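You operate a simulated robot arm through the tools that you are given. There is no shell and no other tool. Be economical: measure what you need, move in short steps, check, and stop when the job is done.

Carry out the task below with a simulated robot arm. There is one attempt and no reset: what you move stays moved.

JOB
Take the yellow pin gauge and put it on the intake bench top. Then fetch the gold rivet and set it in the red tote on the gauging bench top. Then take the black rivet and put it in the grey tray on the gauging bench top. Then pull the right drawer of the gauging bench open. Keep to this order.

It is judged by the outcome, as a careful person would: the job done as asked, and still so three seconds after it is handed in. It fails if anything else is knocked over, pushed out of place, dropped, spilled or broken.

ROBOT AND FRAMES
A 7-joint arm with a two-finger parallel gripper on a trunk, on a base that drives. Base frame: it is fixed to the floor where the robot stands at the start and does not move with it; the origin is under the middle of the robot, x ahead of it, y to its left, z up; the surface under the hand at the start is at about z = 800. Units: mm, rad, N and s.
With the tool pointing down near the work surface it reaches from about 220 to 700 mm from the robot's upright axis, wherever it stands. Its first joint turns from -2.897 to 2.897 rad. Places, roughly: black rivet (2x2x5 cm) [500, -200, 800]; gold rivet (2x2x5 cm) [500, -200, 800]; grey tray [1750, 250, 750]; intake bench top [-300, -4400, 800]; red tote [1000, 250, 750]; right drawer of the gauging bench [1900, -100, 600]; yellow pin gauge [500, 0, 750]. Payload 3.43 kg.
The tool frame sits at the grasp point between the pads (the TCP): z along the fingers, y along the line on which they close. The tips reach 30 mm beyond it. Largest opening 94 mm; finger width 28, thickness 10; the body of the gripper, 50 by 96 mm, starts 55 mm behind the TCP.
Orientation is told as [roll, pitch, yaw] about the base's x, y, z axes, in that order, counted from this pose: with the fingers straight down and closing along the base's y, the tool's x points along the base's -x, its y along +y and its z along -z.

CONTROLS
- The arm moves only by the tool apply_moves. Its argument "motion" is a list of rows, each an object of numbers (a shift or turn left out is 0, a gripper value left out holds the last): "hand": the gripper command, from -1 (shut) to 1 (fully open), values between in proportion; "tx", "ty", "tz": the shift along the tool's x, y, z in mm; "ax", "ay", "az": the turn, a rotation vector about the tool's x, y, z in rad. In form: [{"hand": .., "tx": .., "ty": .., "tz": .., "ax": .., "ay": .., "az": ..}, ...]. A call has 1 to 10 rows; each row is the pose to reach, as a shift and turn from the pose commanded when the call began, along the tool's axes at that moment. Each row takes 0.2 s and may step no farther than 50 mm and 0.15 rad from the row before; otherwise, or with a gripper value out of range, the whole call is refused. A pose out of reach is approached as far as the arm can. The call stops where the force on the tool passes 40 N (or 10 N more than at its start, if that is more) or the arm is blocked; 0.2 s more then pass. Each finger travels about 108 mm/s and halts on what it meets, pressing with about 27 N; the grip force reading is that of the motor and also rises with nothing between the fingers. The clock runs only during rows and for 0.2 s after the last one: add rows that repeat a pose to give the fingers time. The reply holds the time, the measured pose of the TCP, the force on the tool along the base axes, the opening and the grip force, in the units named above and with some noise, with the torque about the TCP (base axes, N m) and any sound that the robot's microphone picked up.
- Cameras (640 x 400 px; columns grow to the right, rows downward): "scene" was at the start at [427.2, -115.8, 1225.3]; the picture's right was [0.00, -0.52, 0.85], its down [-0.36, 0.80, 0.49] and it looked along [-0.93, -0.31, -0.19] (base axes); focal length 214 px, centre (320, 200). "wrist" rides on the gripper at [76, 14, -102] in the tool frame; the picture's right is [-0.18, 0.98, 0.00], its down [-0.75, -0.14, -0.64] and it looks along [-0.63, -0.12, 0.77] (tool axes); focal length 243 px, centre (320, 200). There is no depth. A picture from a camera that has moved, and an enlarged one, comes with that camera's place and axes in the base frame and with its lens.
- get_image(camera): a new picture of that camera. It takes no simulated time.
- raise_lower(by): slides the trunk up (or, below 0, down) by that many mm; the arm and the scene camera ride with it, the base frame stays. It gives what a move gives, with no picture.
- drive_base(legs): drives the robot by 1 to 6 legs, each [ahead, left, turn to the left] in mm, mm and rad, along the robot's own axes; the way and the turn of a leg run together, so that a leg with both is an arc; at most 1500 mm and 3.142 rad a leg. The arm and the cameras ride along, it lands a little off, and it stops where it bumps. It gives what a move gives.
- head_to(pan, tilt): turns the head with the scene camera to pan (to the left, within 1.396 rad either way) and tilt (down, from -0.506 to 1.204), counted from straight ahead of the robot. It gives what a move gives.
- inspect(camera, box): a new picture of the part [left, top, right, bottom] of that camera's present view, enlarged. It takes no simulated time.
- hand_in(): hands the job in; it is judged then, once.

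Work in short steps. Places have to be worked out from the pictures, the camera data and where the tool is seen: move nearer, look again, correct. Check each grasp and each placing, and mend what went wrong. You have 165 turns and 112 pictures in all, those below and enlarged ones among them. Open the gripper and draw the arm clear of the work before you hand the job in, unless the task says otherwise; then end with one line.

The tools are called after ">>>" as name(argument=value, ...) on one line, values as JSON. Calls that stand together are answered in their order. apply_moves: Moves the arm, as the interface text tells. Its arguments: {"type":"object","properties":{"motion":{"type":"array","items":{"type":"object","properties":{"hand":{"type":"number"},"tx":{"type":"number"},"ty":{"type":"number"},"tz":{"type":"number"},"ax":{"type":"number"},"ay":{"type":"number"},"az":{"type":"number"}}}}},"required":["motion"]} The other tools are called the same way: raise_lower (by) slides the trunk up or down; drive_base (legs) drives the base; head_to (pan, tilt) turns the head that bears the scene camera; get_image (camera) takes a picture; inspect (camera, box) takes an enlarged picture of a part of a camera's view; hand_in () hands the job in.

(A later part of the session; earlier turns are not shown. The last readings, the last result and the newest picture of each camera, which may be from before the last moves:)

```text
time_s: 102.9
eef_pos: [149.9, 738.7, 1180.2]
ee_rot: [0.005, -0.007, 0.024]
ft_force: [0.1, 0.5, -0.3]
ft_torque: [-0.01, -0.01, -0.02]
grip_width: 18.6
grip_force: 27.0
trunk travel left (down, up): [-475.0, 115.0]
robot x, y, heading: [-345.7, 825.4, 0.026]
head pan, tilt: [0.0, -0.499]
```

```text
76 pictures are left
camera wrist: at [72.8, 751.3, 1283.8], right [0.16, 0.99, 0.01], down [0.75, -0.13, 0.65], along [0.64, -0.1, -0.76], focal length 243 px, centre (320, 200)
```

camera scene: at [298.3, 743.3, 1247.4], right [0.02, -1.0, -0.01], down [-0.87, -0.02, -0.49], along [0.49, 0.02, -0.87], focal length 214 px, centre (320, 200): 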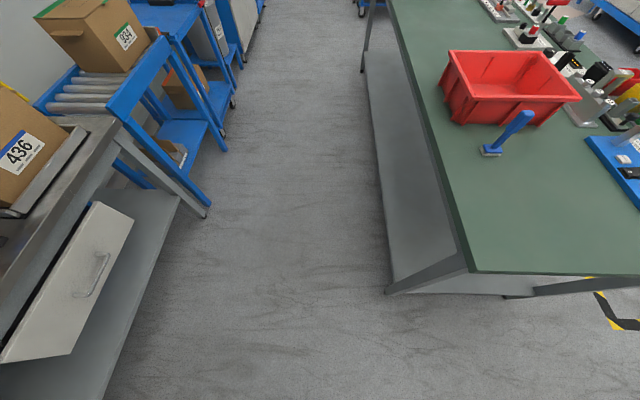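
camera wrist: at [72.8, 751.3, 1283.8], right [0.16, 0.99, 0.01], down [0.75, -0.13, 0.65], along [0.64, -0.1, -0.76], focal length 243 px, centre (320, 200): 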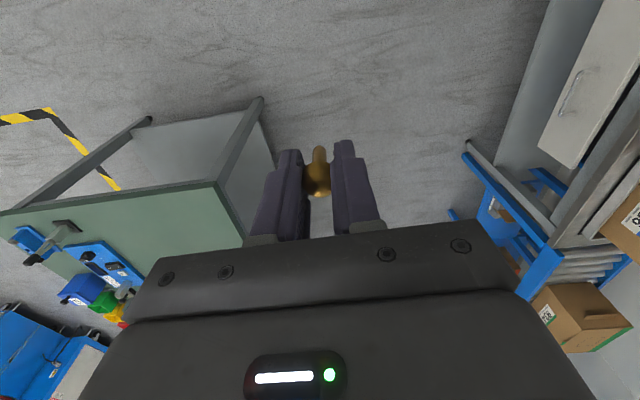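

Aisle is clear between y≈432 and ≈1500. Drive to about (895, 830) and turn to face the tote.

>>> drive_base(legs=[[0, 0, -0.026], [1240, 0, 0], [0, 0, -1.57]])

>>> get_image(camera="wrist")

>>> get_image(camera="scene")

```text
time_s: 113.4
eef_pos: [763.6, 327.8, 1180.4]
ee_rot: [0.009, -0.01, -1.609]
ft_force: [-0.3, -0.5, -0.8]
ft_torque: [0.01, 0.0, -0.01]
grip_width: 18.9
grip_force: 26.9
trunk travel left (down, up): [-475.0, 115.0]
robot x, y, heading: [877.4, 818.8, -1.61]
head pan, tilt: [0.0, -0.499]
```

```text
75 pictures are left
camera wrist: at [779.9, 404.9, 1283.8], right [0.98, -0.22, 0.01], down [-0.17, -0.74, 0.65], along [-0.14, -0.63, -0.76], focal length 243 px, centre (320, 200)
```

wrist: 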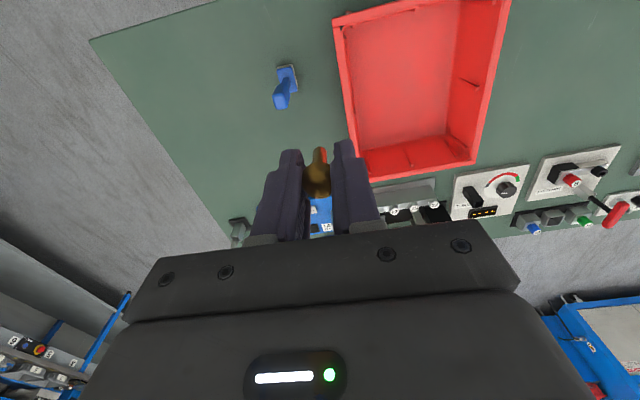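

```text
74 pictures are left
camera scene: at [756.0, 179.5, 1247.4], right [-1.0, 0.04, -0.01], down [0.04, 0.87, -0.49], along [-0.01, -0.49, -0.87], focal length 214 px, centre (320, 200)
```

scene: 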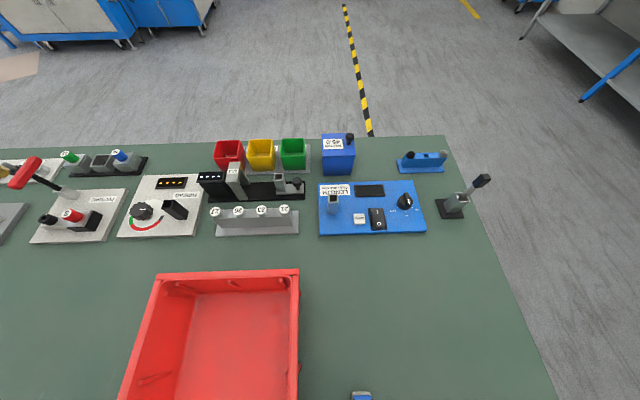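

Tote spans about x 783–976, y 121–380. Move above its centre (880,250) then lower with the trunk.

>>> apply_moves(motion=[{"tx": -15, "ty": 30}, {"tx": -35, "ty": 60}, {"tx": -55, "ty": 90}, {"tx": -73, "ty": 119}])

>>> raise_lower(by=-180)

>>> get_image(camera="wrist")

```text
time_s: 114.4
eef_pos: [880.7, 251.5, 1181.7]
ee_rot: [0.006, -0.005, -1.609]
ft_force: [0.5, -0.7, -0.4]
ft_torque: [0.03, -0.01, -0.01]
grip_width: 18.8
grip_force: 27.5
trunk travel left (down, up): [-475.0, 115.0]
robot x, y, heading: [880.8, 818.0, -1.61]
head pan, tilt: [0.0, -0.499]
```

```text
time_s: 116.4
eef_pos: [879.5, 252.7, 1001.9]
ee_rot: [0.008, -0.007, -1.61]
ft_force: [-1.0, 0.5, -0.4]
ft_torque: [-0.01, 0.01, -0.03]
grip_width: 18.6
grip_force: 27.4
trunk travel left (down, up): [-295.0, 295.0]
robot x, y, heading: [881.4, 818.5, -1.608]
head pan, tilt: [0.0, -0.499]
```

```text
73 pictures are left
camera wrist: at [897.1, 328.8, 1105.6], right [0.98, -0.22, 0.01], down [-0.17, -0.74, 0.65], along [-0.14, -0.63, -0.76], focal length 243 px, centre (320, 200)
```

wrist: 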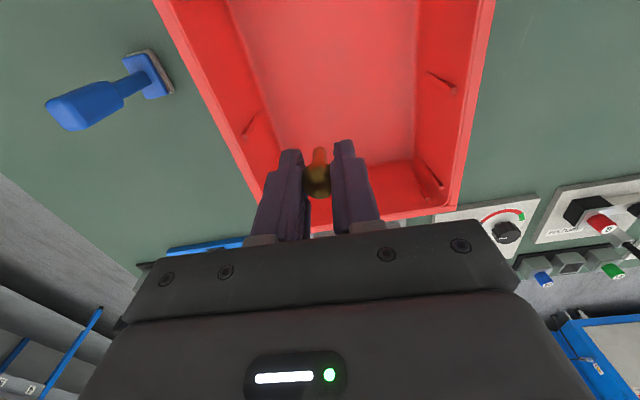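

Centred in the tote. Lower with the arm, finely at the end.

>>> apply_moves(motion=[{"tz": 30}, {"tz": 60}, {"tz": 90}, {"tz": 110}, {"tz": 125}, {"tz": 135}, {"tz": 141}, {"tz": 146}, {"tz": 150}, {"tz": 153}])

>>> get_image(camera="wrist")

```text
time_s: 118.6
eef_pos: [880.4, 251.6, 850.6]
ee_rot: [0.007, -0.008, -1.609]
ft_force: [-0.3, -0.3, -0.9]
ft_torque: [-0.03, -0.02, -0.01]
grip_width: 18.9
grip_force: 26.8
trunk travel left (down, up): [-295.0, 295.0]
robot x, y, heading: [878.7, 817.0, -1.606]
head pan, tilt: [0.0, -0.499]
```

```text
72 pictures are left
camera wrist: at [897.5, 327.4, 952.4], right [0.98, -0.22, 0.01], down [-0.17, -0.74, 0.65], along [-0.14, -0.63, -0.76], focal length 243 px, centre (320, 200)
```

wrist: 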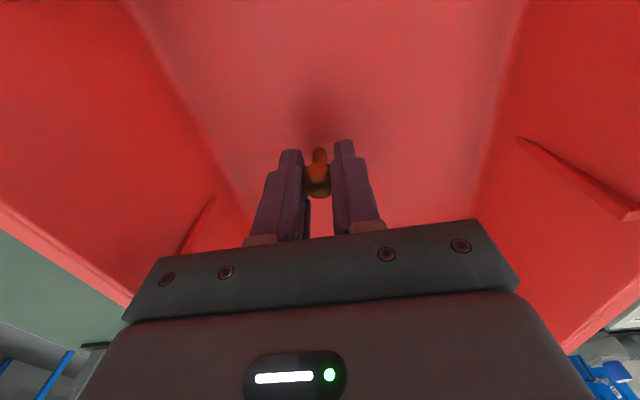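

No contact yet; keep going down in 2 mm steps.

>>> apply_moves(motion=[{"tz": 2}, {"tz": 4}, {"tz": 6}, {"tz": 8}, {"tz": 10}, {"tz": 12}, {"tz": 14}, {"tz": 16}])

```text
time_s: 120.2
eef_pos: [881.3, 248.7, 839.5]
ee_rot: [0.007, -0.018, -1.611]
ft_force: [0.5, 1.0, 18.3]
ft_torque: [-1.36, -0.28, 0.07]
grip_width: 18.7
grip_force: 27.4
trunk travel left (down, up): [-295.0, 295.0]
robot x, y, heading: [880.2, 819.5, -1.608]
head pan, tilt: [0.0, -0.499]
stopped in row 8: the force on the tool passed its limit at 42 N (the readings are from after the stop); the commanded pose is now the measured one
```

Rivet touches the tote floor. Release and lift.

>>> apply_moves(motion=[{"tz": -1, "hand": -0.4}, {"tz": -1, "hand": -0.1}, {"tz": -1, "hand": 0}, {"tz": -15}, {"tz": -50}, {"tz": -95}, {"tz": -140}])

>>> raise_lower(by=180)

>>> get_image(camera="wrist")

```text
time_s: 121.8
eef_pos: [878.5, 250.1, 974.8]
ee_rot: [0.008, -0.011, -1.612]
ft_force: [-0.5, -0.6, -0.1]
ft_torque: [-0.02, 0.0, 0.04]
grip_width: 47.0
grip_force: 0.1
trunk travel left (down, up): [-295.0, 295.0]
robot x, y, heading: [880.6, 818.6, -1.608]
head pan, tilt: [0.0, -0.499]
```

```text
time_s: 123.8
eef_pos: [879.7, 250.3, 1155.2]
ee_rot: [0.007, -0.013, -1.611]
ft_force: [-0.1, -0.2, -0.3]
ft_torque: [0.05, -0.01, -0.03]
grip_width: 46.8
grip_force: 0.1
trunk travel left (down, up): [-475.0, 115.0]
robot x, y, heading: [877.1, 819.7, -1.607]
head pan, tilt: [0.0, -0.499]
```

```text
71 pictures are left
camera wrist: at [896.5, 326.4, 1257.7], right [0.97, -0.22, 0.01], down [-0.17, -0.74, 0.65], along [-0.14, -0.64, -0.76], focal length 243 px, centre (320, 200)
```

wrist: 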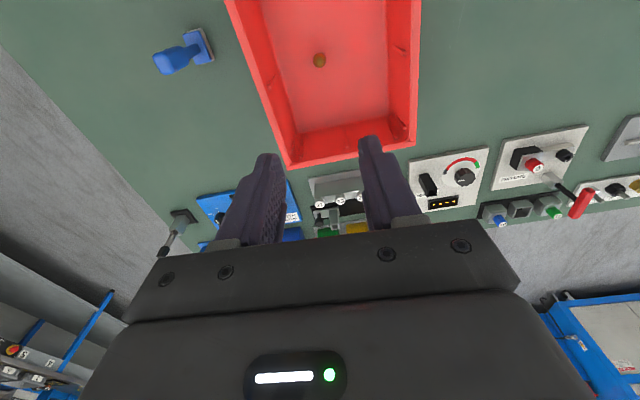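

Gold rivet stands in the tote. Go back for the black rivet by the same route.

>>> drive_base(legs=[[0, 0, 1.608], [-1230, 0, 0], [0, -885, 0]])

```text
time_s: 138.2
eef_pos: [242.3, -56.2, 1155.4]
ee_rot: [0.007, -0.013, 0.0]
ft_force: [-0.2, -0.1, 0.1]
ft_torque: [0.01, 0.02, -0.02]
grip_width: 47.0
grip_force: 0.1
trunk travel left (down, up): [-475.0, 115.0]
robot x, y, heading: [-327.3, -79.0, 0.002]
head pan, tilt: [0.0, -0.499]
```

Drive in, and move above the black rivet (~(531,-157)), opening fully.

>>> drive_base(legs=[[320, 0, 0]])

>>> apply_moves(motion=[{"tx": 10, "ty": -33, "hand": 1}, {"tx": 20, "ty": -66}, {"tx": 31, "ty": -100, "ax": 0.007, "ay": 0.013}, {"tx": 31, "ty": -100, "ax": 0.007, "ay": 0.013}])

>>> raise_lower(by=-200)

>>> head_to(pan=0, tilt=0.4)

>>> get_image(camera="scene")

>>> get_image(camera="wrist")

```text
time_s: 140.3
eef_pos: [562.1, -53.6, 1155.7]
ee_rot: [0.006, -0.012, 0.002]
ft_force: [0.5, -0.1, 0.3]
ft_torque: [0.02, 0.0, -0.02]
grip_width: 47.4
grip_force: 0.0
trunk travel left (down, up): [-475.0, 115.0]
robot x, y, heading: [-6.0, -78.2, 0.003]
head pan, tilt: [0.0, -0.499]
```

```text
time_s: 141.3
eef_pos: [529.1, -154.2, 1155.0]
ee_rot: [-0.002, -0.001, 0.004]
ft_force: [0.0, -1.0, -0.3]
ft_torque: [-0.02, 0.0, 0.03]
grip_width: 94.0
grip_force: 0.0
trunk travel left (down, up): [-475.0, 115.0]
robot x, y, heading: [-7.8, -79.7, 0.005]
head pan, tilt: [0.0, -0.499]
```

```text
time_s: 143.5
eef_pos: [529.3, -154.5, 955.3]
ee_rot: [-0.001, 0.0, 0.004]
ft_force: [0.0, 0.5, 0.3]
ft_torque: [0.0, 0.0, 0.01]
grip_width: 93.9
grip_force: 0.0
trunk travel left (down, up): [-275.0, 315.0]
robot x, y, heading: [-4.8, -78.9, 0.004]
head pan, tilt: [0.0, -0.499]
```

```text
time_s: 144.7
eef_pos: [530.0, -153.8, 955.3]
ee_rot: [-0.001, 0.001, 0.002]
ft_force: [-0.3, 0.5, -0.7]
ft_torque: [0.0, -0.03, 0.03]
grip_width: 94.4
grip_force: 0.0
trunk travel left (down, up): [-275.0, 315.0]
robot x, y, heading: [-5.8, -80.1, 0.003]
head pan, tilt: [0.0, 0.4]
```

```text
70 pictures are left
camera scene: at [602.2, -153.7, 995.9], right [0.0, -1.0, 0.0], down [-0.92, 0.0, 0.39], along [-0.39, 0.0, -0.92], focal length 214 px, centre (320, 200)
```

scene: 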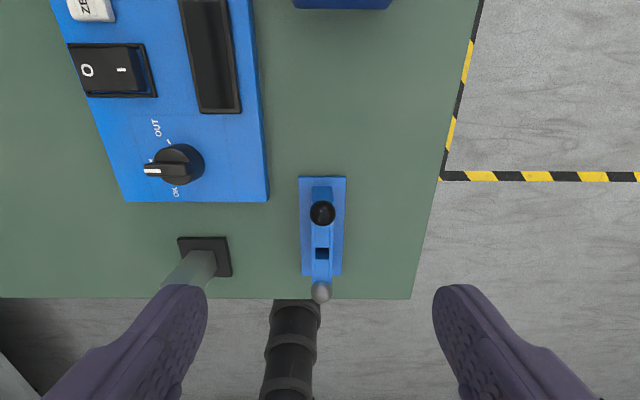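

```text
69 pictures are left
camera wrist: at [454.1, -140.3, 1059.3], right [0.18, 0.98, 0.0], down [0.75, -0.14, 0.64], along [0.63, -0.12, -0.77], focal length 243 px, centre (320, 200)
```

wrist: 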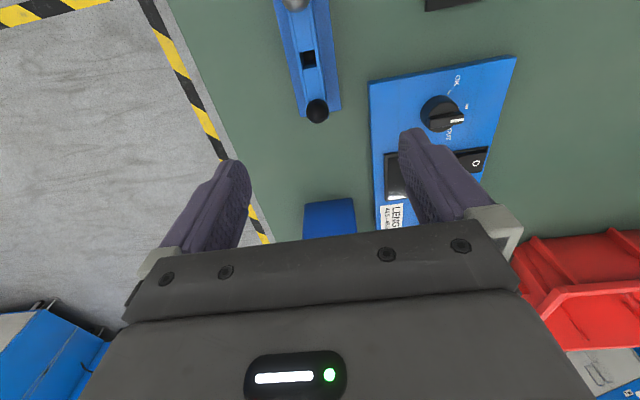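

Black head ≈ (529,-156). The blue LENGTH panel is close on the +y side (edge y≈-107), so I'll use a half opening (47 mm) before descending.

>>> apply_moves(motion=[{"hand": 0, "ty": -2}, {"ty": -2}, {"ty": -2}, {"ty": -2, "tz": 30}, {"ty": -2, "tz": 60}, {"ty": -2, "tz": 80}])

>>> get_image(camera="scene")

>>> get_image(camera="wrist")

```text
time_s: 146.1
eef_pos: [530.9, -155.2, 874.3]
ee_rot: [0.0, -0.001, 0.003]
ft_force: [0.1, 0.4, 0.2]
ft_torque: [0.02, 0.01, -0.05]
grip_width: 46.8
grip_force: 0.0
trunk travel left (down, up): [-275.0, 315.0]
robot x, y, heading: [-4.4, -75.5, 0.007]
head pan, tilt: [0.0, 0.4]
```

```text
68 pictures are left
camera scene: at [602.6, -155.1, 915.6], right [0.0, -1.0, 0.0], down [-0.92, 0.0, 0.39], along [-0.39, 0.0, -0.92], focal length 214 px, centre (320, 200)
```

scene: 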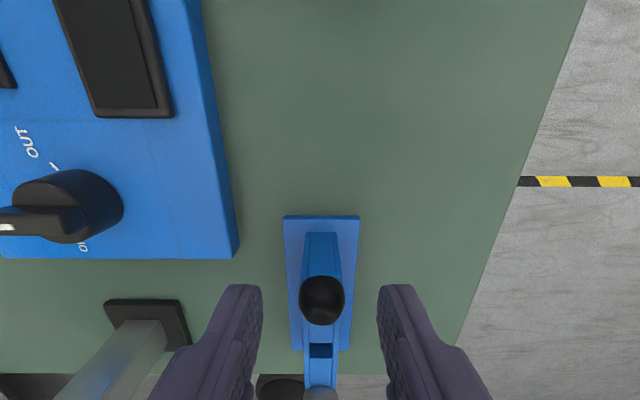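

```text
67 pictures are left
camera wrist: at [454.6, -141.7, 979.0], right [0.18, 0.98, 0.0], down [0.75, -0.14, 0.64], along [0.63, -0.12, -0.77], focal length 243 px, centre (320, 200)
```

wrist: 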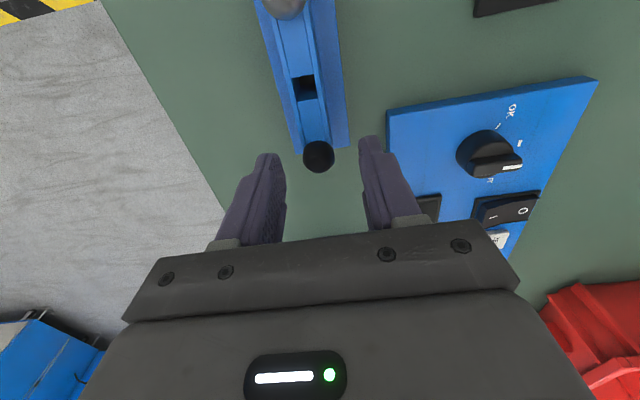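

Clear of the panel. Descend 24 mm and close.

>>> apply_moves(motion=[{"tz": 12}, {"tz": 20}, {"tz": 24}, {"tz": 24, "hand": -1}, {"tz": 24}, {"tz": 24}, {"tz": 24}])

>>> apply_moves(motion=[{"tz": -8}, {"tz": -18}, {"tz": -30}, {"tz": -45}, {"tz": -65}, {"tz": -95}, {"tz": -130}])

>>> get_image(camera="wrist")

```text
time_s: 147.7
eef_pos: [531.5, -155.9, 851.8]
ee_rot: [0.0, 0.0, 0.002]
ft_force: [1.4, -2.6, -0.7]
ft_torque: [-0.08, 0.0, -0.04]
grip_width: 18.8
grip_force: 27.5
trunk travel left (down, up): [-275.0, 315.0]
robot x, y, heading: [-4.1, -77.7, 0.001]
head pan, tilt: [0.0, 0.4]
```

```text
time_s: 149.3
eef_pos: [530.2, -156.6, 983.2]
ee_rot: [0.0, -0.001, 0.002]
ft_force: [-0.2, 0.0, 0.3]
ft_torque: [0.04, 0.01, -0.01]
grip_width: 18.6
grip_force: 27.1
trunk travel left (down, up): [-275.0, 315.0]
robot x, y, heading: [-8.0, -78.5, 0.007]
head pan, tilt: [0.0, 0.4]
```

```text
66 pictures are left
camera wrist: at [454.4, -141.8, 1086.3], right [0.18, 0.98, 0.0], down [0.75, -0.14, 0.64], along [0.63, -0.12, -0.77], focal length 243 px, centre (320, 200)
```

wrist: 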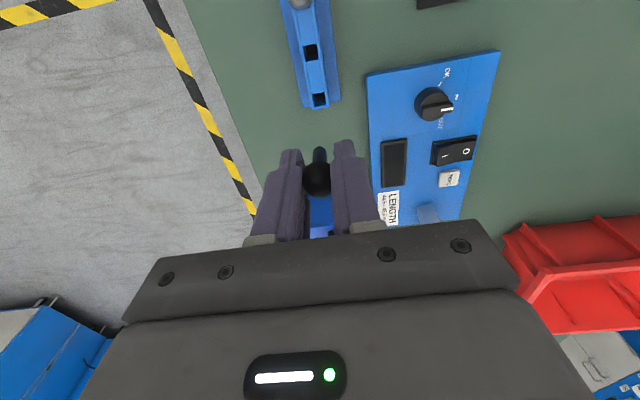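

Black rivet held. Raise, go around to the left aisle, forward to x≈900, and look ahead.

>>> raise_lower(by=200)

>>> drive_base(legs=[[-330, 0, 0], [0, 905, 0], [0, 0, -0.02], [1240, 0, 0]])

>>> head_to(pan=0, tilt=-0.506)

>>> get_image(camera="scene")

```text
time_s: 151.5
eef_pos: [530.3, -155.9, 1182.0]
ee_rot: [-0.001, -0.001, 0.003]
ft_force: [0.1, 1.1, -0.3]
ft_torque: [-0.02, 0.01, -0.02]
grip_width: 18.7
grip_force: 26.5
trunk travel left (down, up): [-475.0, 115.0]
robot x, y, heading: [-8.6, -79.3, 0.01]
head pan, tilt: [0.0, 0.4]
```

```text
time_s: 164.2
eef_pos: [1424.6, 722.3, 1182.3]
ee_rot: [0.001, -0.001, -0.013]
ft_force: [0.3, 0.3, -0.5]
ft_torque: [-0.02, 0.01, -0.01]
grip_width: 18.9
grip_force: 27.3
trunk travel left (down, up): [-475.0, 115.0]
robot x, y, heading: [888.3, 805.3, -0.008]
head pan, tilt: [0.0, 0.4]
```

```text
time_s: 165.4
eef_pos: [1424.5, 720.6, 1182.1]
ee_rot: [0.0, -0.002, -0.012]
ft_force: [1.2, 0.6, 0.1]
ft_torque: [0.02, 0.01, 0.06]
grip_width: 18.7
grip_force: 26.3
trunk travel left (down, up): [-475.0, 115.0]
robot x, y, heading: [888.9, 804.9, -0.012]
head pan, tilt: [0.0, -0.499]
```

```text
65 pictures are left
camera scene: at [1574.5, 719.6, 1248.2], right [-0.01, -1.0, 0.0], down [-0.88, 0.01, -0.48], along [0.48, -0.01, -0.88], focal length 214 px, centre (320, 200)
```

scene: 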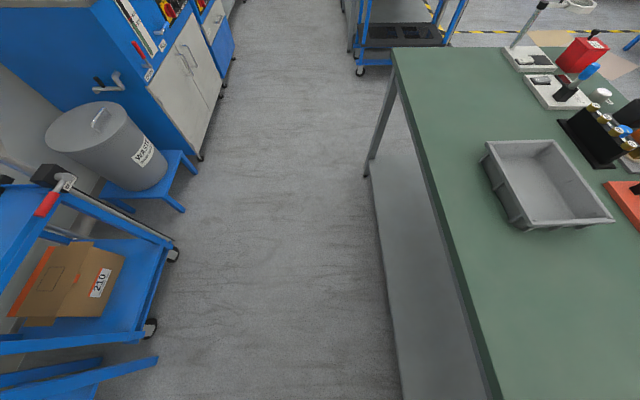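

The grey tray is around (1855,175). Drive ahead 960 and turn to face it.

>>> drive_base(legs=[[960, 15, 0], [0, 0, -1.56]])

>>> get_image(camera="wrist")

>>> get_image(camera="scene")

```text
time_s: 174.1
eef_pos: [1748.4, 275.1, 1181.9]
ee_rot: [0.0, -0.001, -1.585]
ft_force: [-0.7, -0.8, 0.3]
ft_torque: [-0.02, -0.03, -0.01]
grip_width: 18.4
grip_force: 26.8
trunk travel left (down, up): [-475.0, 115.0]
robot x, y, heading: [1839.7, 809.4, -1.582]
head pan, tilt: [0.0, -0.499]
```

```text
64 pictures are left
camera wrist: at [1764.1, 350.3, 1285.9], right [0.98, -0.2, 0.0], down [-0.15, -0.75, 0.64], along [-0.13, -0.63, -0.77], focal length 243 px, centre (320, 200)
```

wrist: 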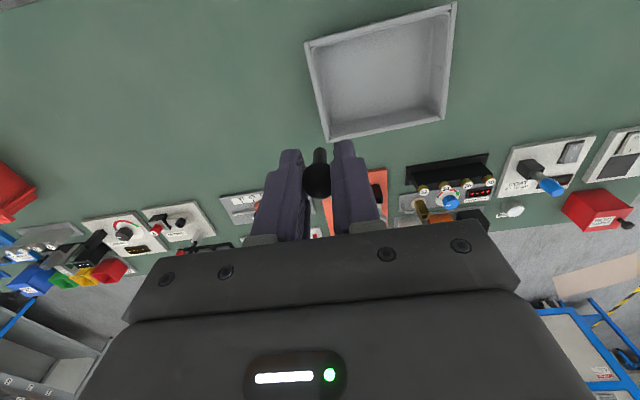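

```text
63 pictures are left
camera scene: at [1745.8, 124.6, 1248.3], right [-1.0, 0.01, 0.0], down [0.01, 0.88, -0.48], along [-0.01, -0.48, -0.88], focal length 214 px, centre (320, 200)
```

scene: 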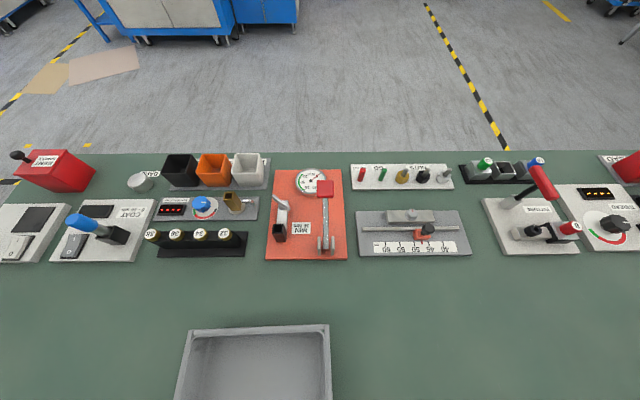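

Tray spans x≈1735–1955, y≈143–305. Move over (1850,220) and lower.

>>> apply_moves(motion=[{"tx": -15, "ty": 30}, {"tx": -30, "ty": 60}, {"tx": -45, "ty": 90}, {"tx": -54, "ty": 103}])

>>> raise_lower(by=-230)

>>> get_image(camera="wrist")

```text
time_s: 175.1
eef_pos: [1850.4, 218.3, 1181.5]
ee_rot: [0.0, -0.002, -1.582]
ft_force: [0.2, 0.1, -0.1]
ft_torque: [-0.01, 0.01, 0.03]
grip_width: 18.4
grip_force: 26.9
trunk travel left (down, up): [-475.0, 115.0]
robot x, y, heading: [1834.6, 813.0, -1.589]
head pan, tilt: [0.0, -0.499]
```

```text
time_s: 177.6
eef_pos: [1851.1, 217.6, 952.5]
ee_rot: [-0.001, -0.001, -1.582]
ft_force: [0.6, 0.7, 0.1]
ft_torque: [-0.01, 0.0, 0.03]
grip_width: 19.0
grip_force: 26.8
trunk travel left (down, up): [-245.0, 345.0]
robot x, y, heading: [1833.6, 809.0, -1.582]
head pan, tilt: [0.0, -0.499]
```

```text
62 pictures are left
camera wrist: at [1867.3, 294.4, 1055.1], right [0.98, -0.2, 0.0], down [-0.15, -0.75, 0.64], along [-0.13, -0.63, -0.77], focal length 243 px, centre (320, 200)
```

wrist: 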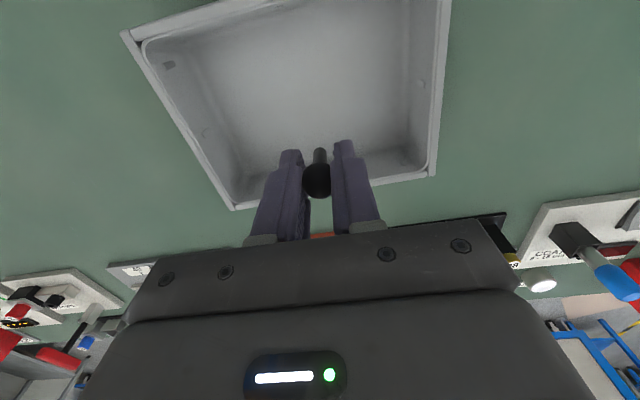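

The landing point projects to about (320,101) in this view: the tray's centre. Lower finely.

>>> apply_moves(motion=[{"tz": 30}, {"tz": 60}, {"tz": 85}, {"tz": 95}, {"tz": 100}, {"tz": 103}, {"tz": 105}, {"tz": 107}, {"tz": 109}, {"tz": 111}])

```text
time_s: 179.8
eef_pos: [1850.6, 218.9, 842.9]
ee_rot: [0.001, -0.006, -1.584]
ft_force: [1.7, 0.4, 19.3]
ft_torque: [-0.06, -0.25, 0.01]
grip_width: 19.0
grip_force: 26.6
trunk travel left (down, up): [-245.0, 345.0]
robot x, y, heading: [1836.0, 810.2, -1.586]
head pan, tilt: [0.0, -0.499]
```

Light contact (19 N) at z=843. Release and lift.

>>> apply_moves(motion=[{"tz": -1, "hand": -0.4}, {"tz": -1, "hand": -0.1}, {"tz": -1, "hand": 0}, {"tz": -15}, {"tz": -50}, {"tz": -95}, {"tz": -140}])

>>> raise_lower(by=200)

>>> get_image(camera="wrist")

```text
time_s: 181.4
eef_pos: [1853.0, 218.2, 980.6]
ee_rot: [0.0, 0.0, -1.581]
ft_force: [-0.4, 1.4, -0.3]
ft_torque: [-0.01, -0.01, 0.0]
grip_width: 46.7
grip_force: 0.2
trunk travel left (down, up): [-245.0, 345.0]
robot x, y, heading: [1833.4, 812.0, -1.583]
head pan, tilt: [0.0, -0.499]
```

```text
time_s: 183.5
eef_pos: [1852.3, 217.1, 1178.0]
ee_rot: [0.0, -0.001, -1.585]
ft_force: [0.1, -0.3, -0.2]
ft_torque: [0.02, 0.01, 0.01]
grip_width: 47.2
grip_force: 0.2
trunk travel left (down, up): [-445.0, 145.0]
robot x, y, heading: [1831.7, 811.0, -1.58]
head pan, tilt: [0.0, -0.499]
```

```text
61 pictures are left
camera wrist: at [1868.6, 293.2, 1283.5], right [0.98, -0.2, 0.0], down [-0.15, -0.75, 0.64], along [-0.13, -0.63, -0.77], focal length 243 px, centre (320, 200)
```

wrist: 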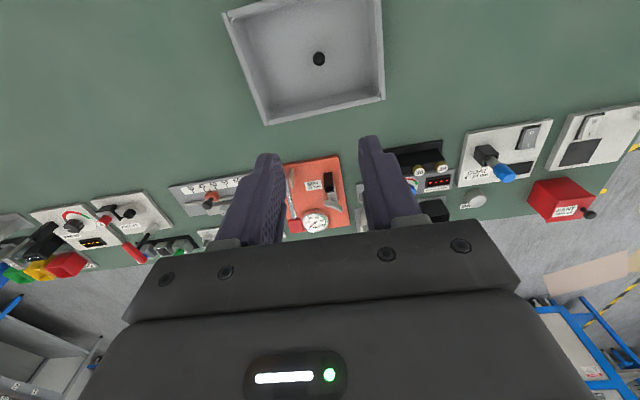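

Black rivet stands in the tray. Now to the drawer side (-y): turn, back along the aisle, cross in front of the bench end.

>>> drive_base(legs=[[0, 0, 1.583], [-1400, 0, 0], [-770, 0, 0]])

```text
time_s: 198.2
eef_pos: [229.1, 849.3, 1180.6]
ee_rot: [-0.001, -0.003, 0.015]
ft_force: [-0.2, 0.9, -0.7]
ft_torque: [0.03, 0.03, 0.0]
grip_width: 46.8
grip_force: 0.0
trunk travel left (down, up): [-445.0, 145.0]
robot x, y, heading: [-364.4, 819.0, 0.015]
head pan, tilt: [0.0, -0.499]
```

>>> drive_base(legs=[[0, -835, -0.015], [0, -835, 0]])

>>> get_image(camera="scene")

```text
time_s: 206.7
eef_pos: [213.2, -846.3, 1180.7]
ee_rot: [-0.001, 0.0, -0.026]
ft_force: [0.6, 0.5, 0.1]
ft_torque: [0.0, 0.03, 0.02]
grip_width: 47.1
grip_force: 0.0
trunk travel left (down, up): [-445.0, 145.0]
robot x, y, heading: [-381.7, -855.0, -0.021]
head pan, tilt: [0.0, -0.499]
```

```text
60 pictures are left
camera scene: at [361.6, -850.6, 1246.0], right [-0.03, -1.0, 0.0], down [-0.88, 0.02, -0.48], along [0.48, -0.01, -0.88], focal length 214 px, centre (320, 200)
```

scene: 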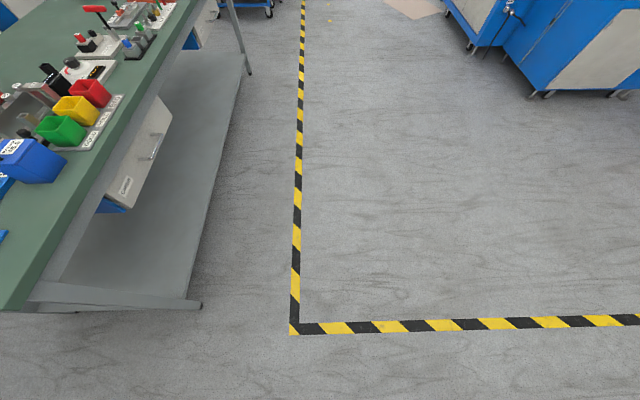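

The bench's front side with drawers is here. Drive along to x≈1900, y≈-1150, and face the bench.

>>> drive_base(legs=[[0, 0, 0.022], [1140, -150, 0], [1140, -150, 0], [0, 0, 1.57]])

>>> head_to(pan=0, tilt=0)

>>> apply_moves(motion=[{"ay": -0.14, "tx": 10}, {"ay": -0.28, "tx": 20}, {"ay": -0.42, "tx": 30}, {"ay": -0.56, "tx": 40}, {"ay": -0.7, "tx": 50}, {"ay": -0.84, "tx": 60}, {"ay": -0.98, "tx": 70}, {"ay": -1.12, "tx": 80}, {"ay": -1.26, "tx": 90}, {"ay": -1.4, "tx": 100}])

>>> get_image(camera="scene")

```text
time_s: 222.1
eef_pos: [1873.2, -566.0, 1179.9]
ee_rot: [0.001, 0.0, 1.54]
ft_force: [-0.4, 0.2, 0.6]
ft_torque: [-0.04, 0.01, -0.03]
grip_width: 47.0
grip_force: 0.1
trunk travel left (down, up): [-445.0, 145.0]
robot x, y, heading: [1881.2, -1157.6, 1.54]
head pan, tilt: [0.0, -0.499]
```

```text
time_s: 223.0
eef_pos: [1872.4, -566.3, 1179.7]
ee_rot: [0.0, 0.0, 1.541]
ft_force: [-0.4, 0.3, 0.8]
ft_torque: [-0.03, 0.01, 0.0]
grip_width: 47.2
grip_force: 0.0
trunk travel left (down, up): [-445.0, 145.0]
robot x, y, heading: [1883.8, -1156.8, 1.541]
head pan, tilt: [0.0, 0.0]
```

```text
time_s: 225.2
eef_pos: [1870.5, -665.8, 1180.2]
ee_rot: [-0.004, -1.402, 1.546]
ft_force: [0.1, -0.1, -0.9]
ft_torque: [0.0, -0.01, -0.02]
grip_width: 46.8
grip_force: 0.0
trunk travel left (down, up): [-445.0, 145.0]
robot x, y, heading: [1883.9, -1161.0, 1.545]
head pan, tilt: [0.0, 0.0]
```

```text
59 pictures are left
camera scene: at [1869.1, -686.4, 1298.5], right [1.0, -0.03, 0.0], down [0.0, -0.17, -0.99], along [0.03, 0.99, -0.17], focal length 214 px, centre (320, 200)
```

scene: 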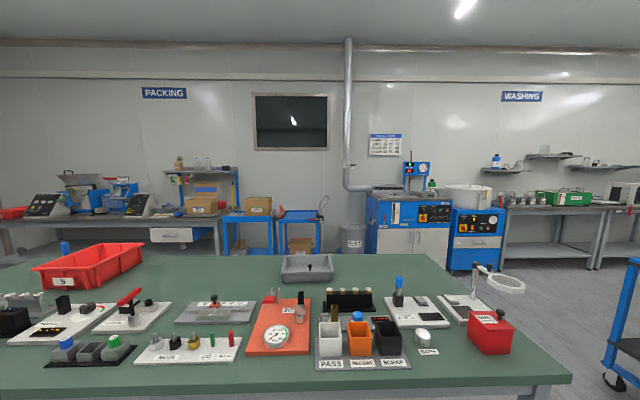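

Now I have a level view. Lower the trunk to see the drawers.

>>> raise_lower(by=-420)

>>> get_image(camera="scene")

```text
refused: -420 is not a number from -400 to 400
```

```text
58 pictures are left
camera scene: at [1869.1, -686.4, 1298.5], right [1.0, -0.03, 0.0], down [0.0, -0.17, -0.99], along [0.03, 0.99, -0.17], focal length 214 px, centre (320, 200)
```

scene: 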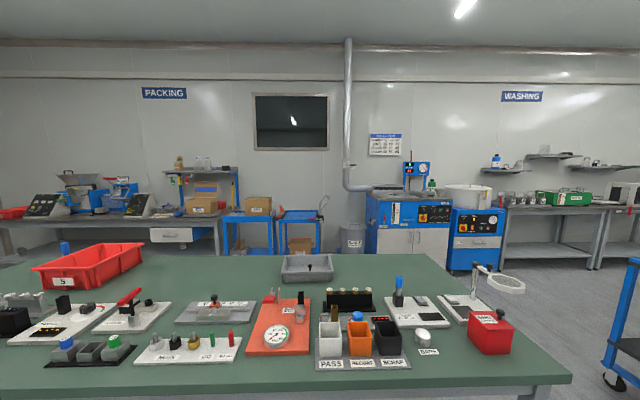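

>>> raise_lower(by=-400)

>>> get_image(camera="scene")

```text
time_s: 229.0
eef_pos: [1870.8, -666.1, 779.6]
ee_rot: [-0.005, -1.4, 1.544]
ft_force: [0.6, -0.1, 1.0]
ft_torque: [0.0, 0.0, -0.01]
grip_width: 46.7
grip_force: 0.1
trunk travel left (down, up): [-45.0, 545.0]
robot x, y, heading: [1883.5, -1158.4, 1.542]
head pan, tilt: [0.0, 0.0]
```

```text
57 pictures are left
camera scene: at [1869.3, -686.3, 898.6], right [1.0, -0.03, 0.0], down [0.0, -0.17, -0.99], along [0.03, 0.99, -0.17], focal length 214 px, centre (320, 200)
```

scene: 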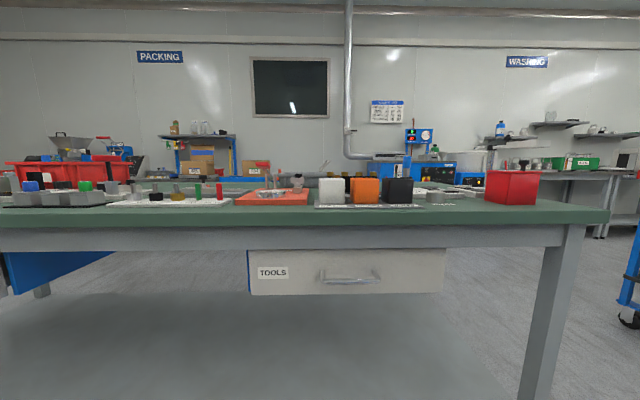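

The TOOLS drawer is the right drawer; handle around (1942, -280, 665). I'll finish the pitch to horizontal, drop to that height, then take a second view.

>>> raise_lower(by=-40)

>>> apply_moves(motion=[{"ay": -0.085}, {"ay": -0.17}])

>>> apply_moves(motion=[{"tx": 20, "ty": -25, "tz": 15, "ax": -0.026}, {"tx": 40, "ty": -50, "tz": 40, "ax": -0.026}, {"tx": 60, "ty": -70, "tz": 80, "ax": -0.026}, {"tx": 70, "ty": -72, "tz": 120, "ax": -0.026}])

>>> get_image(camera="scene")

```text
time_s: 229.9
eef_pos: [1870.8, -665.7, 740.8]
ee_rot: [-0.003, -1.401, 1.544]
ft_force: [-0.1, -0.7, 0.0]
ft_torque: [-0.01, 0.01, 0.01]
grip_width: 47.0
grip_force: 0.0
trunk travel left (down, up): [-5.0, 585.0]
robot x, y, heading: [1880.2, -1158.6, 1.541]
head pan, tilt: [0.0, 0.0]
```

```text
time_s: 230.4
eef_pos: [1870.3, -666.5, 736.6]
ee_rot: [-0.018, -1.508, 1.557]
ft_force: [5.3, 36.8, -21.1]
ft_torque: [-0.08, 0.32, 0.51]
grip_width: 47.1
grip_force: 0.1
trunk travel left (down, up): [-5.0, 585.0]
robot x, y, heading: [1882.7, -1162.5, 1.542]
head pan, tilt: [0.0, 0.0]
stopped in row 2: the force on the tool passed its limit at 153 N (the readings are from after the stop); the commanded pose is now the measured one
```

```text
time_s: 231.4
eef_pos: [1947.7, -554.7, 662.3]
ee_rot: [0.0, -1.512, 1.567]
ft_force: [-0.5, 0.3, 0.4]
ft_torque: [-0.02, 0.02, -0.01]
grip_width: 47.1
grip_force: 0.0
trunk travel left (down, up): [-5.0, 585.0]
robot x, y, heading: [1881.8, -1159.1, 1.541]
head pan, tilt: [0.0, 0.0]
```

```text
56 pictures are left
camera scene: at [1947.0, -587.4, 776.7], right [1.0, -0.01, 0.0], down [0.0, -0.06, -1.0], along [0.01, 1.0, -0.06], focal length 214 px, centre (320, 200)
```

scene: 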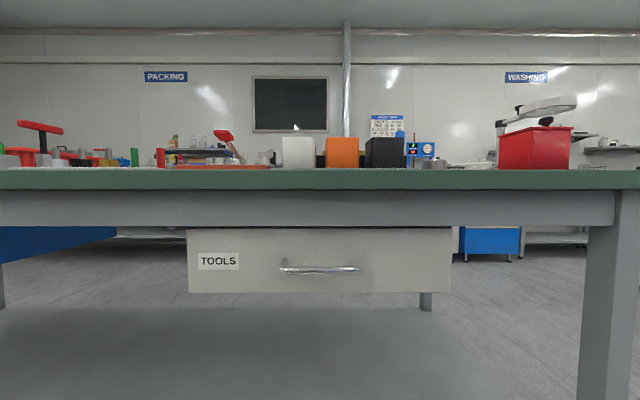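

Handle ≈ (1951, -230…-270, ~645). Finish the levelling and roll the gripper by 90° so that it closes vertically.

>>> apply_moves(motion=[{"ay": -0.055}, {"ay": -0.055}])

>>> apply_moves(motion=[{"az": -0.14}, {"az": -0.28}, {"az": -0.42}, {"az": -0.56}, {"az": -0.7}, {"az": -0.84}, {"az": -0.98}, {"az": -1.12}, {"az": -1.26}, {"az": -1.4}])

```text
time_s: 232.0
eef_pos: [1948.1, -554.8, 661.0]
ee_rot: [0.103, -1.565, 1.46]
ft_force: [-0.4, 0.6, -0.7]
ft_torque: [-0.02, -0.01, 0.02]
grip_width: 46.9
grip_force: 0.0
trunk travel left (down, up): [-5.0, 585.0]
robot x, y, heading: [1881.3, -1161.8, 1.541]
head pan, tilt: [0.0, 0.0]
```

```text
time_s: 234.2
eef_pos: [1946.1, -553.7, 659.5]
ee_rot: [-1.566, -0.169, 3.138]
ft_force: [0.4, 0.5, -0.6]
ft_torque: [-0.01, 0.03, 0.01]
grip_width: 47.1
grip_force: 0.0
trunk travel left (down, up): [-5.0, 585.0]
robot x, y, heading: [1882.4, -1162.1, 1.544]
head pan, tilt: [0.0, 0.0]
```

>>> apply_moves(motion=[{"az": -0.085, "tz": 40, "hand": 1}, {"az": -0.17, "tz": 80}, {"az": -0.17, "tz": 120}, {"az": -0.17, "tz": 140}])

>>> get_image(camera="scene")

>>> get_image(camera="wrist")

```text
time_s: 235.2
eef_pos: [1945.6, -414.5, 659.9]
ee_rot: [-1.566, 0.0, 3.137]
ft_force: [-0.1, 0.2, -0.5]
ft_torque: [0.02, 0.01, 0.01]
grip_width: 93.9
grip_force: 0.1
trunk travel left (down, up): [-5.0, 585.0]
robot x, y, heading: [1880.9, -1158.4, 1.539]
head pan, tilt: [0.0, 0.0]
```

```text
55 pictures are left
camera scene: at [1836.5, -453.4, 663.6], right [0.0, 0.01, 1.0], down [1.0, 0.0, 0.0], along [0.0, 1.0, -0.01], focal length 214 px, centre (320, 200)
```

scene: 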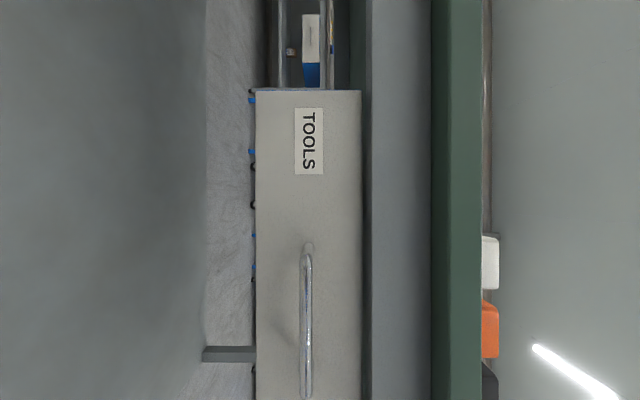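

```text
54 pictures are left
camera wrist: at [2023.7, -517.3, 647.9], right [-0.18, -0.01, -0.98], down [-0.76, -0.64, 0.15], along [-0.63, 0.77, 0.11], focal length 243 px, centre (320, 200)
```

wrist: 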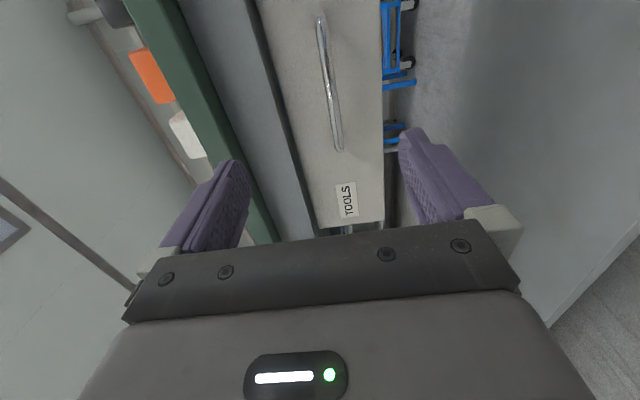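

Bar handle: x 1880–2011, y≈-257, z≈649. Set a 60 mm opening, drop 11 mm, and advance to just short.

>>> apply_moves(motion=[{"hand": 0.28, "ty": 11}, {"ty": 11}, {"ty": 11, "tz": 40}, {"ty": 11, "tz": 80}, {"ty": 11, "tz": 95}])

>>> get_image(camera="wrist")

>>> get_image(camera="scene")

```text
time_s: 236.4
eef_pos: [1947.4, -318.0, 649.1]
ee_rot: [-1.564, -0.001, 3.137]
ft_force: [-0.1, 0.6, 0.0]
ft_torque: [0.0, 0.02, 0.0]
grip_width: 60.3
grip_force: 0.0
trunk travel left (down, up): [-5.0, 585.0]
robot x, y, heading: [1884.2, -1155.8, 1.544]
head pan, tilt: [0.0, 0.0]
```

```text
53 pictures are left
camera wrist: at [2023.5, -421.3, 636.2], right [-0.18, -0.01, -0.98], down [-0.76, -0.64, 0.15], along [-0.63, 0.77, 0.11], focal length 243 px, centre (320, 200)
```

wrist: 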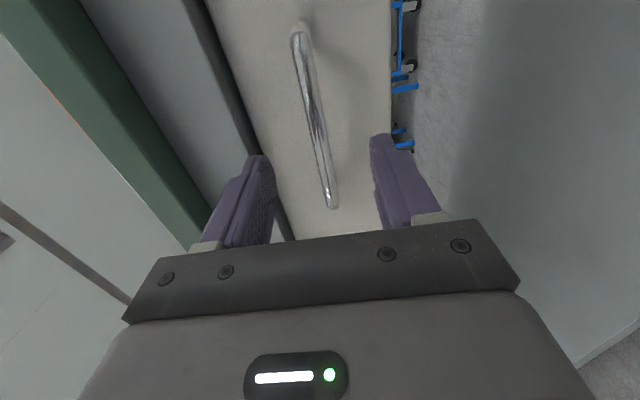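

```text
52 pictures are left
camera scene: at [1836.3, -357.2, 651.8], right [0.0, 0.01, 1.0], down [1.0, -0.01, 0.0], along [0.01, 1.0, -0.01], focal length 214 px, centre (320, 200)
```

scene: 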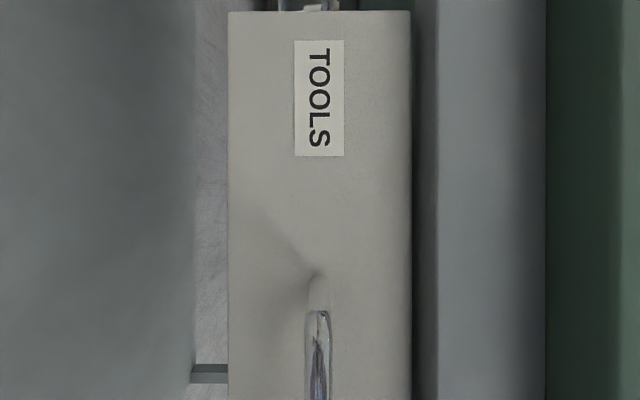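

Bar is centred (z≈649). Advance to TCP y≈-272 and close.

>>> apply_moves(motion=[{"tz": 20}, {"tz": 35}, {"tz": 42}, {"tz": 46}, {"tz": 46, "hand": -1}, {"tz": 46}, {"tz": 46}, {"tz": 46}])

>>> get_image(camera="wrist")

```text
time_s: 238.2
eef_pos: [1940.0, -302.8, 670.4]
ee_rot: [-1.566, -0.002, 3.136]
ft_force: [-0.5, 0.1, 0.5]
ft_torque: [-0.01, -0.02, 0.01]
grip_width: 0.0
grip_force: 26.9
out of reach, approached as far as the arm can: row 1, 2, 3, 4, 5, 6, 7, 8
trunk travel left (down, up): [-5.0, 585.0]
robot x, y, heading: [1881.2, -1161.4, 1.546]
head pan, tilt: [0.0, 0.0]
```

```text
51 pictures are left
camera wrist: at [2016.7, -405.3, 658.1], right [-0.19, 0.0, -0.98], down [-0.76, -0.64, 0.15], along [-0.63, 0.77, 0.11], focal length 243 px, centre (320, 200)
```

wrist: 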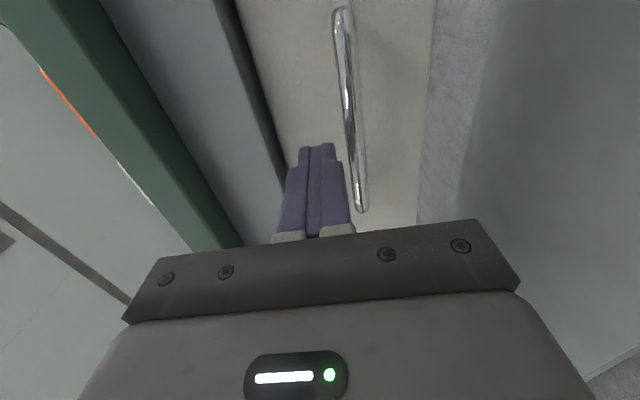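

Out of arm reach (850 mm from the axis); it closed on air above the bar. Back the hand off, reopen, and drive nearer.

>>> apply_moves(motion=[{"tz": -30, "hand": 0.28}, {"tz": -70}, {"tz": -110, "tx": 3, "ty": 10}, {"tz": -150, "tx": 7, "ty": 21}, {"tz": -190, "tx": 7, "ty": 21}, {"tz": -220, "tx": 7, "ty": 21}])

>>> drive_base(legs=[[160, 0, 0.027]])

>>> get_image(camera="wrist")

>>> get_image(camera="scene")

```text
time_s: 239.6
eef_pos: [1966.9, -317.3, 652.7]
ee_rot: [-1.566, -0.001, 3.137]
ft_force: [-1.1, -0.6, 0.0]
ft_torque: [-0.02, -0.02, -0.01]
grip_width: 60.1
grip_force: 0.1
out of reach, approached as far as the arm can: row 1, 2, 3, 4, 5, 6
trunk travel left (down, up): [-5.0, 585.0]
robot x, y, heading: [1881.4, -1159.3, 1.544]
head pan, tilt: [0.0, 0.0]
```

```text
time_s: 240.7
eef_pos: [1959.9, -257.6, 650.4]
ee_rot: [-1.57, -0.002, -3.133]
ft_force: [-4.6, -44.4, 16.6]
ft_torque: [0.41, -0.3, -0.46]
grip_width: 55.1
grip_force: 0.0
trunk travel left (down, up): [-5.0, 585.0]
robot x, y, heading: [1882.9, -1096.1, 1.55]
head pan, tilt: [0.0, 0.0]
stopped in leg 1: the force on the tool passed its limit at 216 N (the readings are from after the stop); the commanded pose is now the measured one
```

```text
50 pictures are left
camera wrist: at [2038.0, -359.2, 636.8], right [-0.19, 0.0, -0.98], down [-0.75, -0.65, 0.14], along [-0.64, 0.76, 0.12], focal length 243 px, centre (320, 200)
```

wrist: 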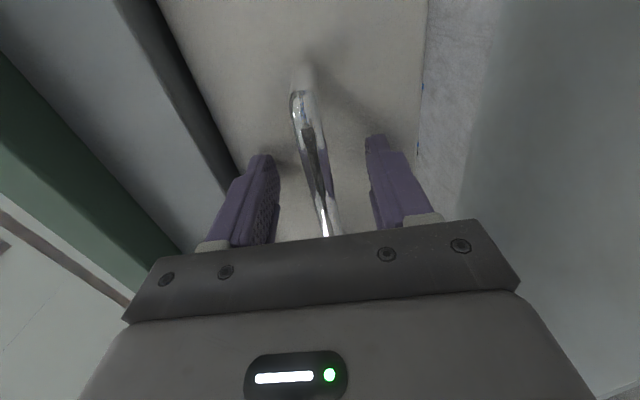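

```text
49 pictures are left
camera scene: at [1850.1, -297.4, 653.1], right [0.0, 0.0, 1.0], down [1.0, 0.01, 0.0], along [-0.01, 1.0, 0.0], focal length 214 px, centre (320, 200)
```

scene: 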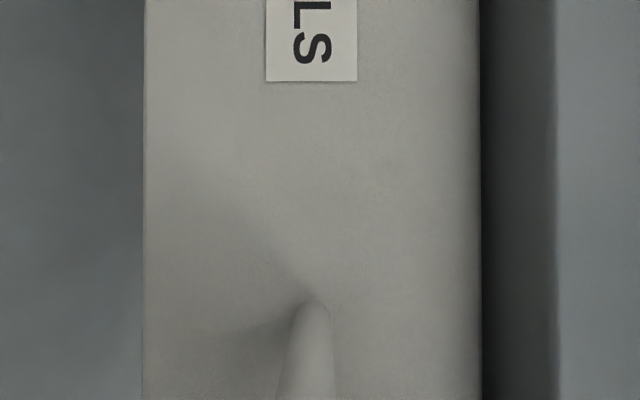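

The retreat was cut short by the reach limit and the drive pressed the finger tips on the drawer face (y≈-228); I stop pushing. The bar is already between the fingers, so relieve a few mm and close.

>>> apply_moves(motion=[{"tz": -4}, {"tz": -6, "hand": -1}, {"tz": -6}, {"tz": -6}, {"tz": -6}])

>>> get_image(camera="wrist")

```text
time_s: 241.3
eef_pos: [1961.1, -256.5, 646.2]
ee_rot: [-1.568, -0.002, -3.136]
ft_force: [-2.3, -29.3, 12.3]
ft_torque: [-0.39, -0.07, -0.13]
grip_width: 16.4
grip_force: 27.3
out of reach, approached as far as the arm can: row 1, 2, 3
trunk travel left (down, up): [-5.0, 585.0]
robot x, y, heading: [1884.5, -1094.0, 1.553]
head pan, tilt: [0.0, 0.0]
stopped in row 3: the force on the tool passed its limit at 66 N (the readings are from after the stop); the commanded pose is now the measured one
```

```text
48 pictures are left
camera wrist: at [2039.2, -359.5, 634.4], right [-0.19, 0.0, -0.98], down [-0.75, -0.64, 0.14], along [-0.63, 0.76, 0.12], focal length 243 px, centre (320, 200)
```

wrist: 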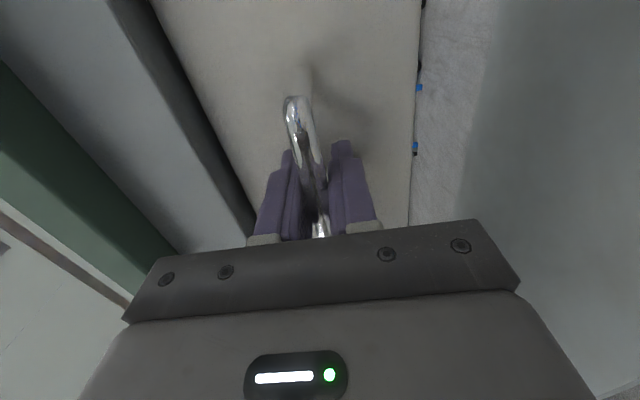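

The bar is gripped (16 mm). Pull by backing the base, gently.

>>> drive_base(legs=[[-60, 0, 0]])

>>> get_image(camera="wrist")

```text
time_s: 242.3
eef_pos: [1963.1, -317.5, 646.5]
ee_rot: [-1.567, -0.005, -3.138]
ft_force: [3.6, 0.8, 17.8]
ft_torque: [-0.17, -0.25, 0.28]
grip_width: 16.2
grip_force: 44.8
trunk travel left (down, up): [-5.0, 585.0]
robot x, y, heading: [1879.4, -1154.1, 1.555]
head pan, tilt: [0.0, 0.0]
```

```text
47 pictures are left
camera wrist: at [2039.0, -419.6, 634.5], right [-0.19, 0.0, -0.98], down [-0.75, -0.64, 0.15], along [-0.63, 0.76, 0.12], focal length 243 px, centre (320, 200)
```

wrist: 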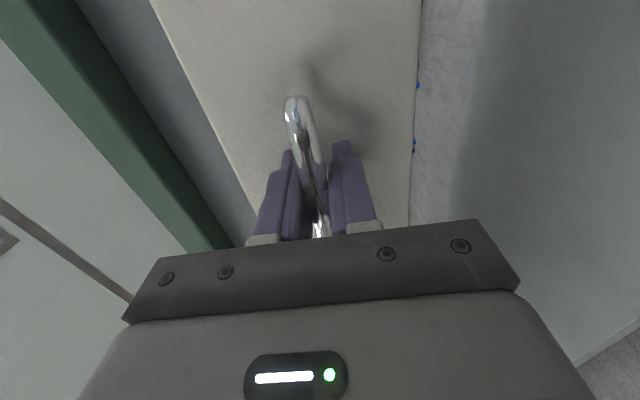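

The drawer slides out with the hand. Continue pulling.

>>> drive_base(legs=[[-90, 0, 0]])

>>> drive_base(legs=[[-80, 0, 0]])

>>> get_image(camera="wrist")

```text
time_s: 243.4
eef_pos: [1961.9, -406.8, 646.7]
ee_rot: [-1.567, -0.003, -3.14]
ft_force: [11.5, -1.1, 11.9]
ft_torque: [-0.21, -0.3, -0.14]
grip_width: 16.0
grip_force: 44.5
trunk travel left (down, up): [-5.0, 585.0]
robot x, y, heading: [1880.0, -1242.7, 1.552]
head pan, tilt: [0.0, 0.0]
```

```text
time_s: 244.4
eef_pos: [1962.1, -486.1, 647.1]
ee_rot: [-1.57, -0.003, 3.143]
ft_force: [6.7, -0.1, 9.4]
ft_torque: [-0.1, -0.35, -0.19]
grip_width: 16.5
grip_force: 45.0
trunk travel left (down, up): [-5.0, 585.0]
robot x, y, heading: [1878.2, -1320.9, 1.547]
head pan, tilt: [0.0, 0.0]
```

```text
46 pictures are left
camera wrist: at [2038.2, -589.0, 634.3], right [-0.19, 0.0, -0.98], down [-0.75, -0.64, 0.15], along [-0.63, 0.77, 0.12], focal length 243 px, centre (320, 200)
```

wrist: 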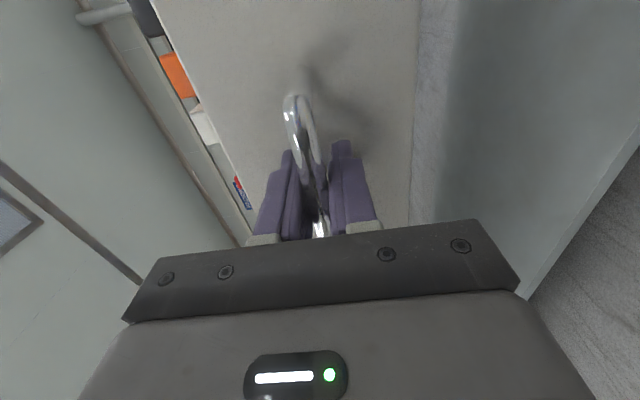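

Open ≈230 mm; a little more while it slides freely.

>>> drive_base(legs=[[-50, 0, 0]])

```text
time_s: 245.3
eef_pos: [1960.9, -535.1, 648.3]
ee_rot: [-1.57, -0.007, 3.141]
ft_force: [5.3, -0.1, 6.6]
ft_torque: [-0.06, -0.37, -0.04]
grip_width: 16.3
grip_force: 45.0
trunk travel left (down, up): [-5.0, 585.0]
robot x, y, heading: [1878.9, -1376.2, 1.553]
head pan, tilt: [0.0, 0.0]
```

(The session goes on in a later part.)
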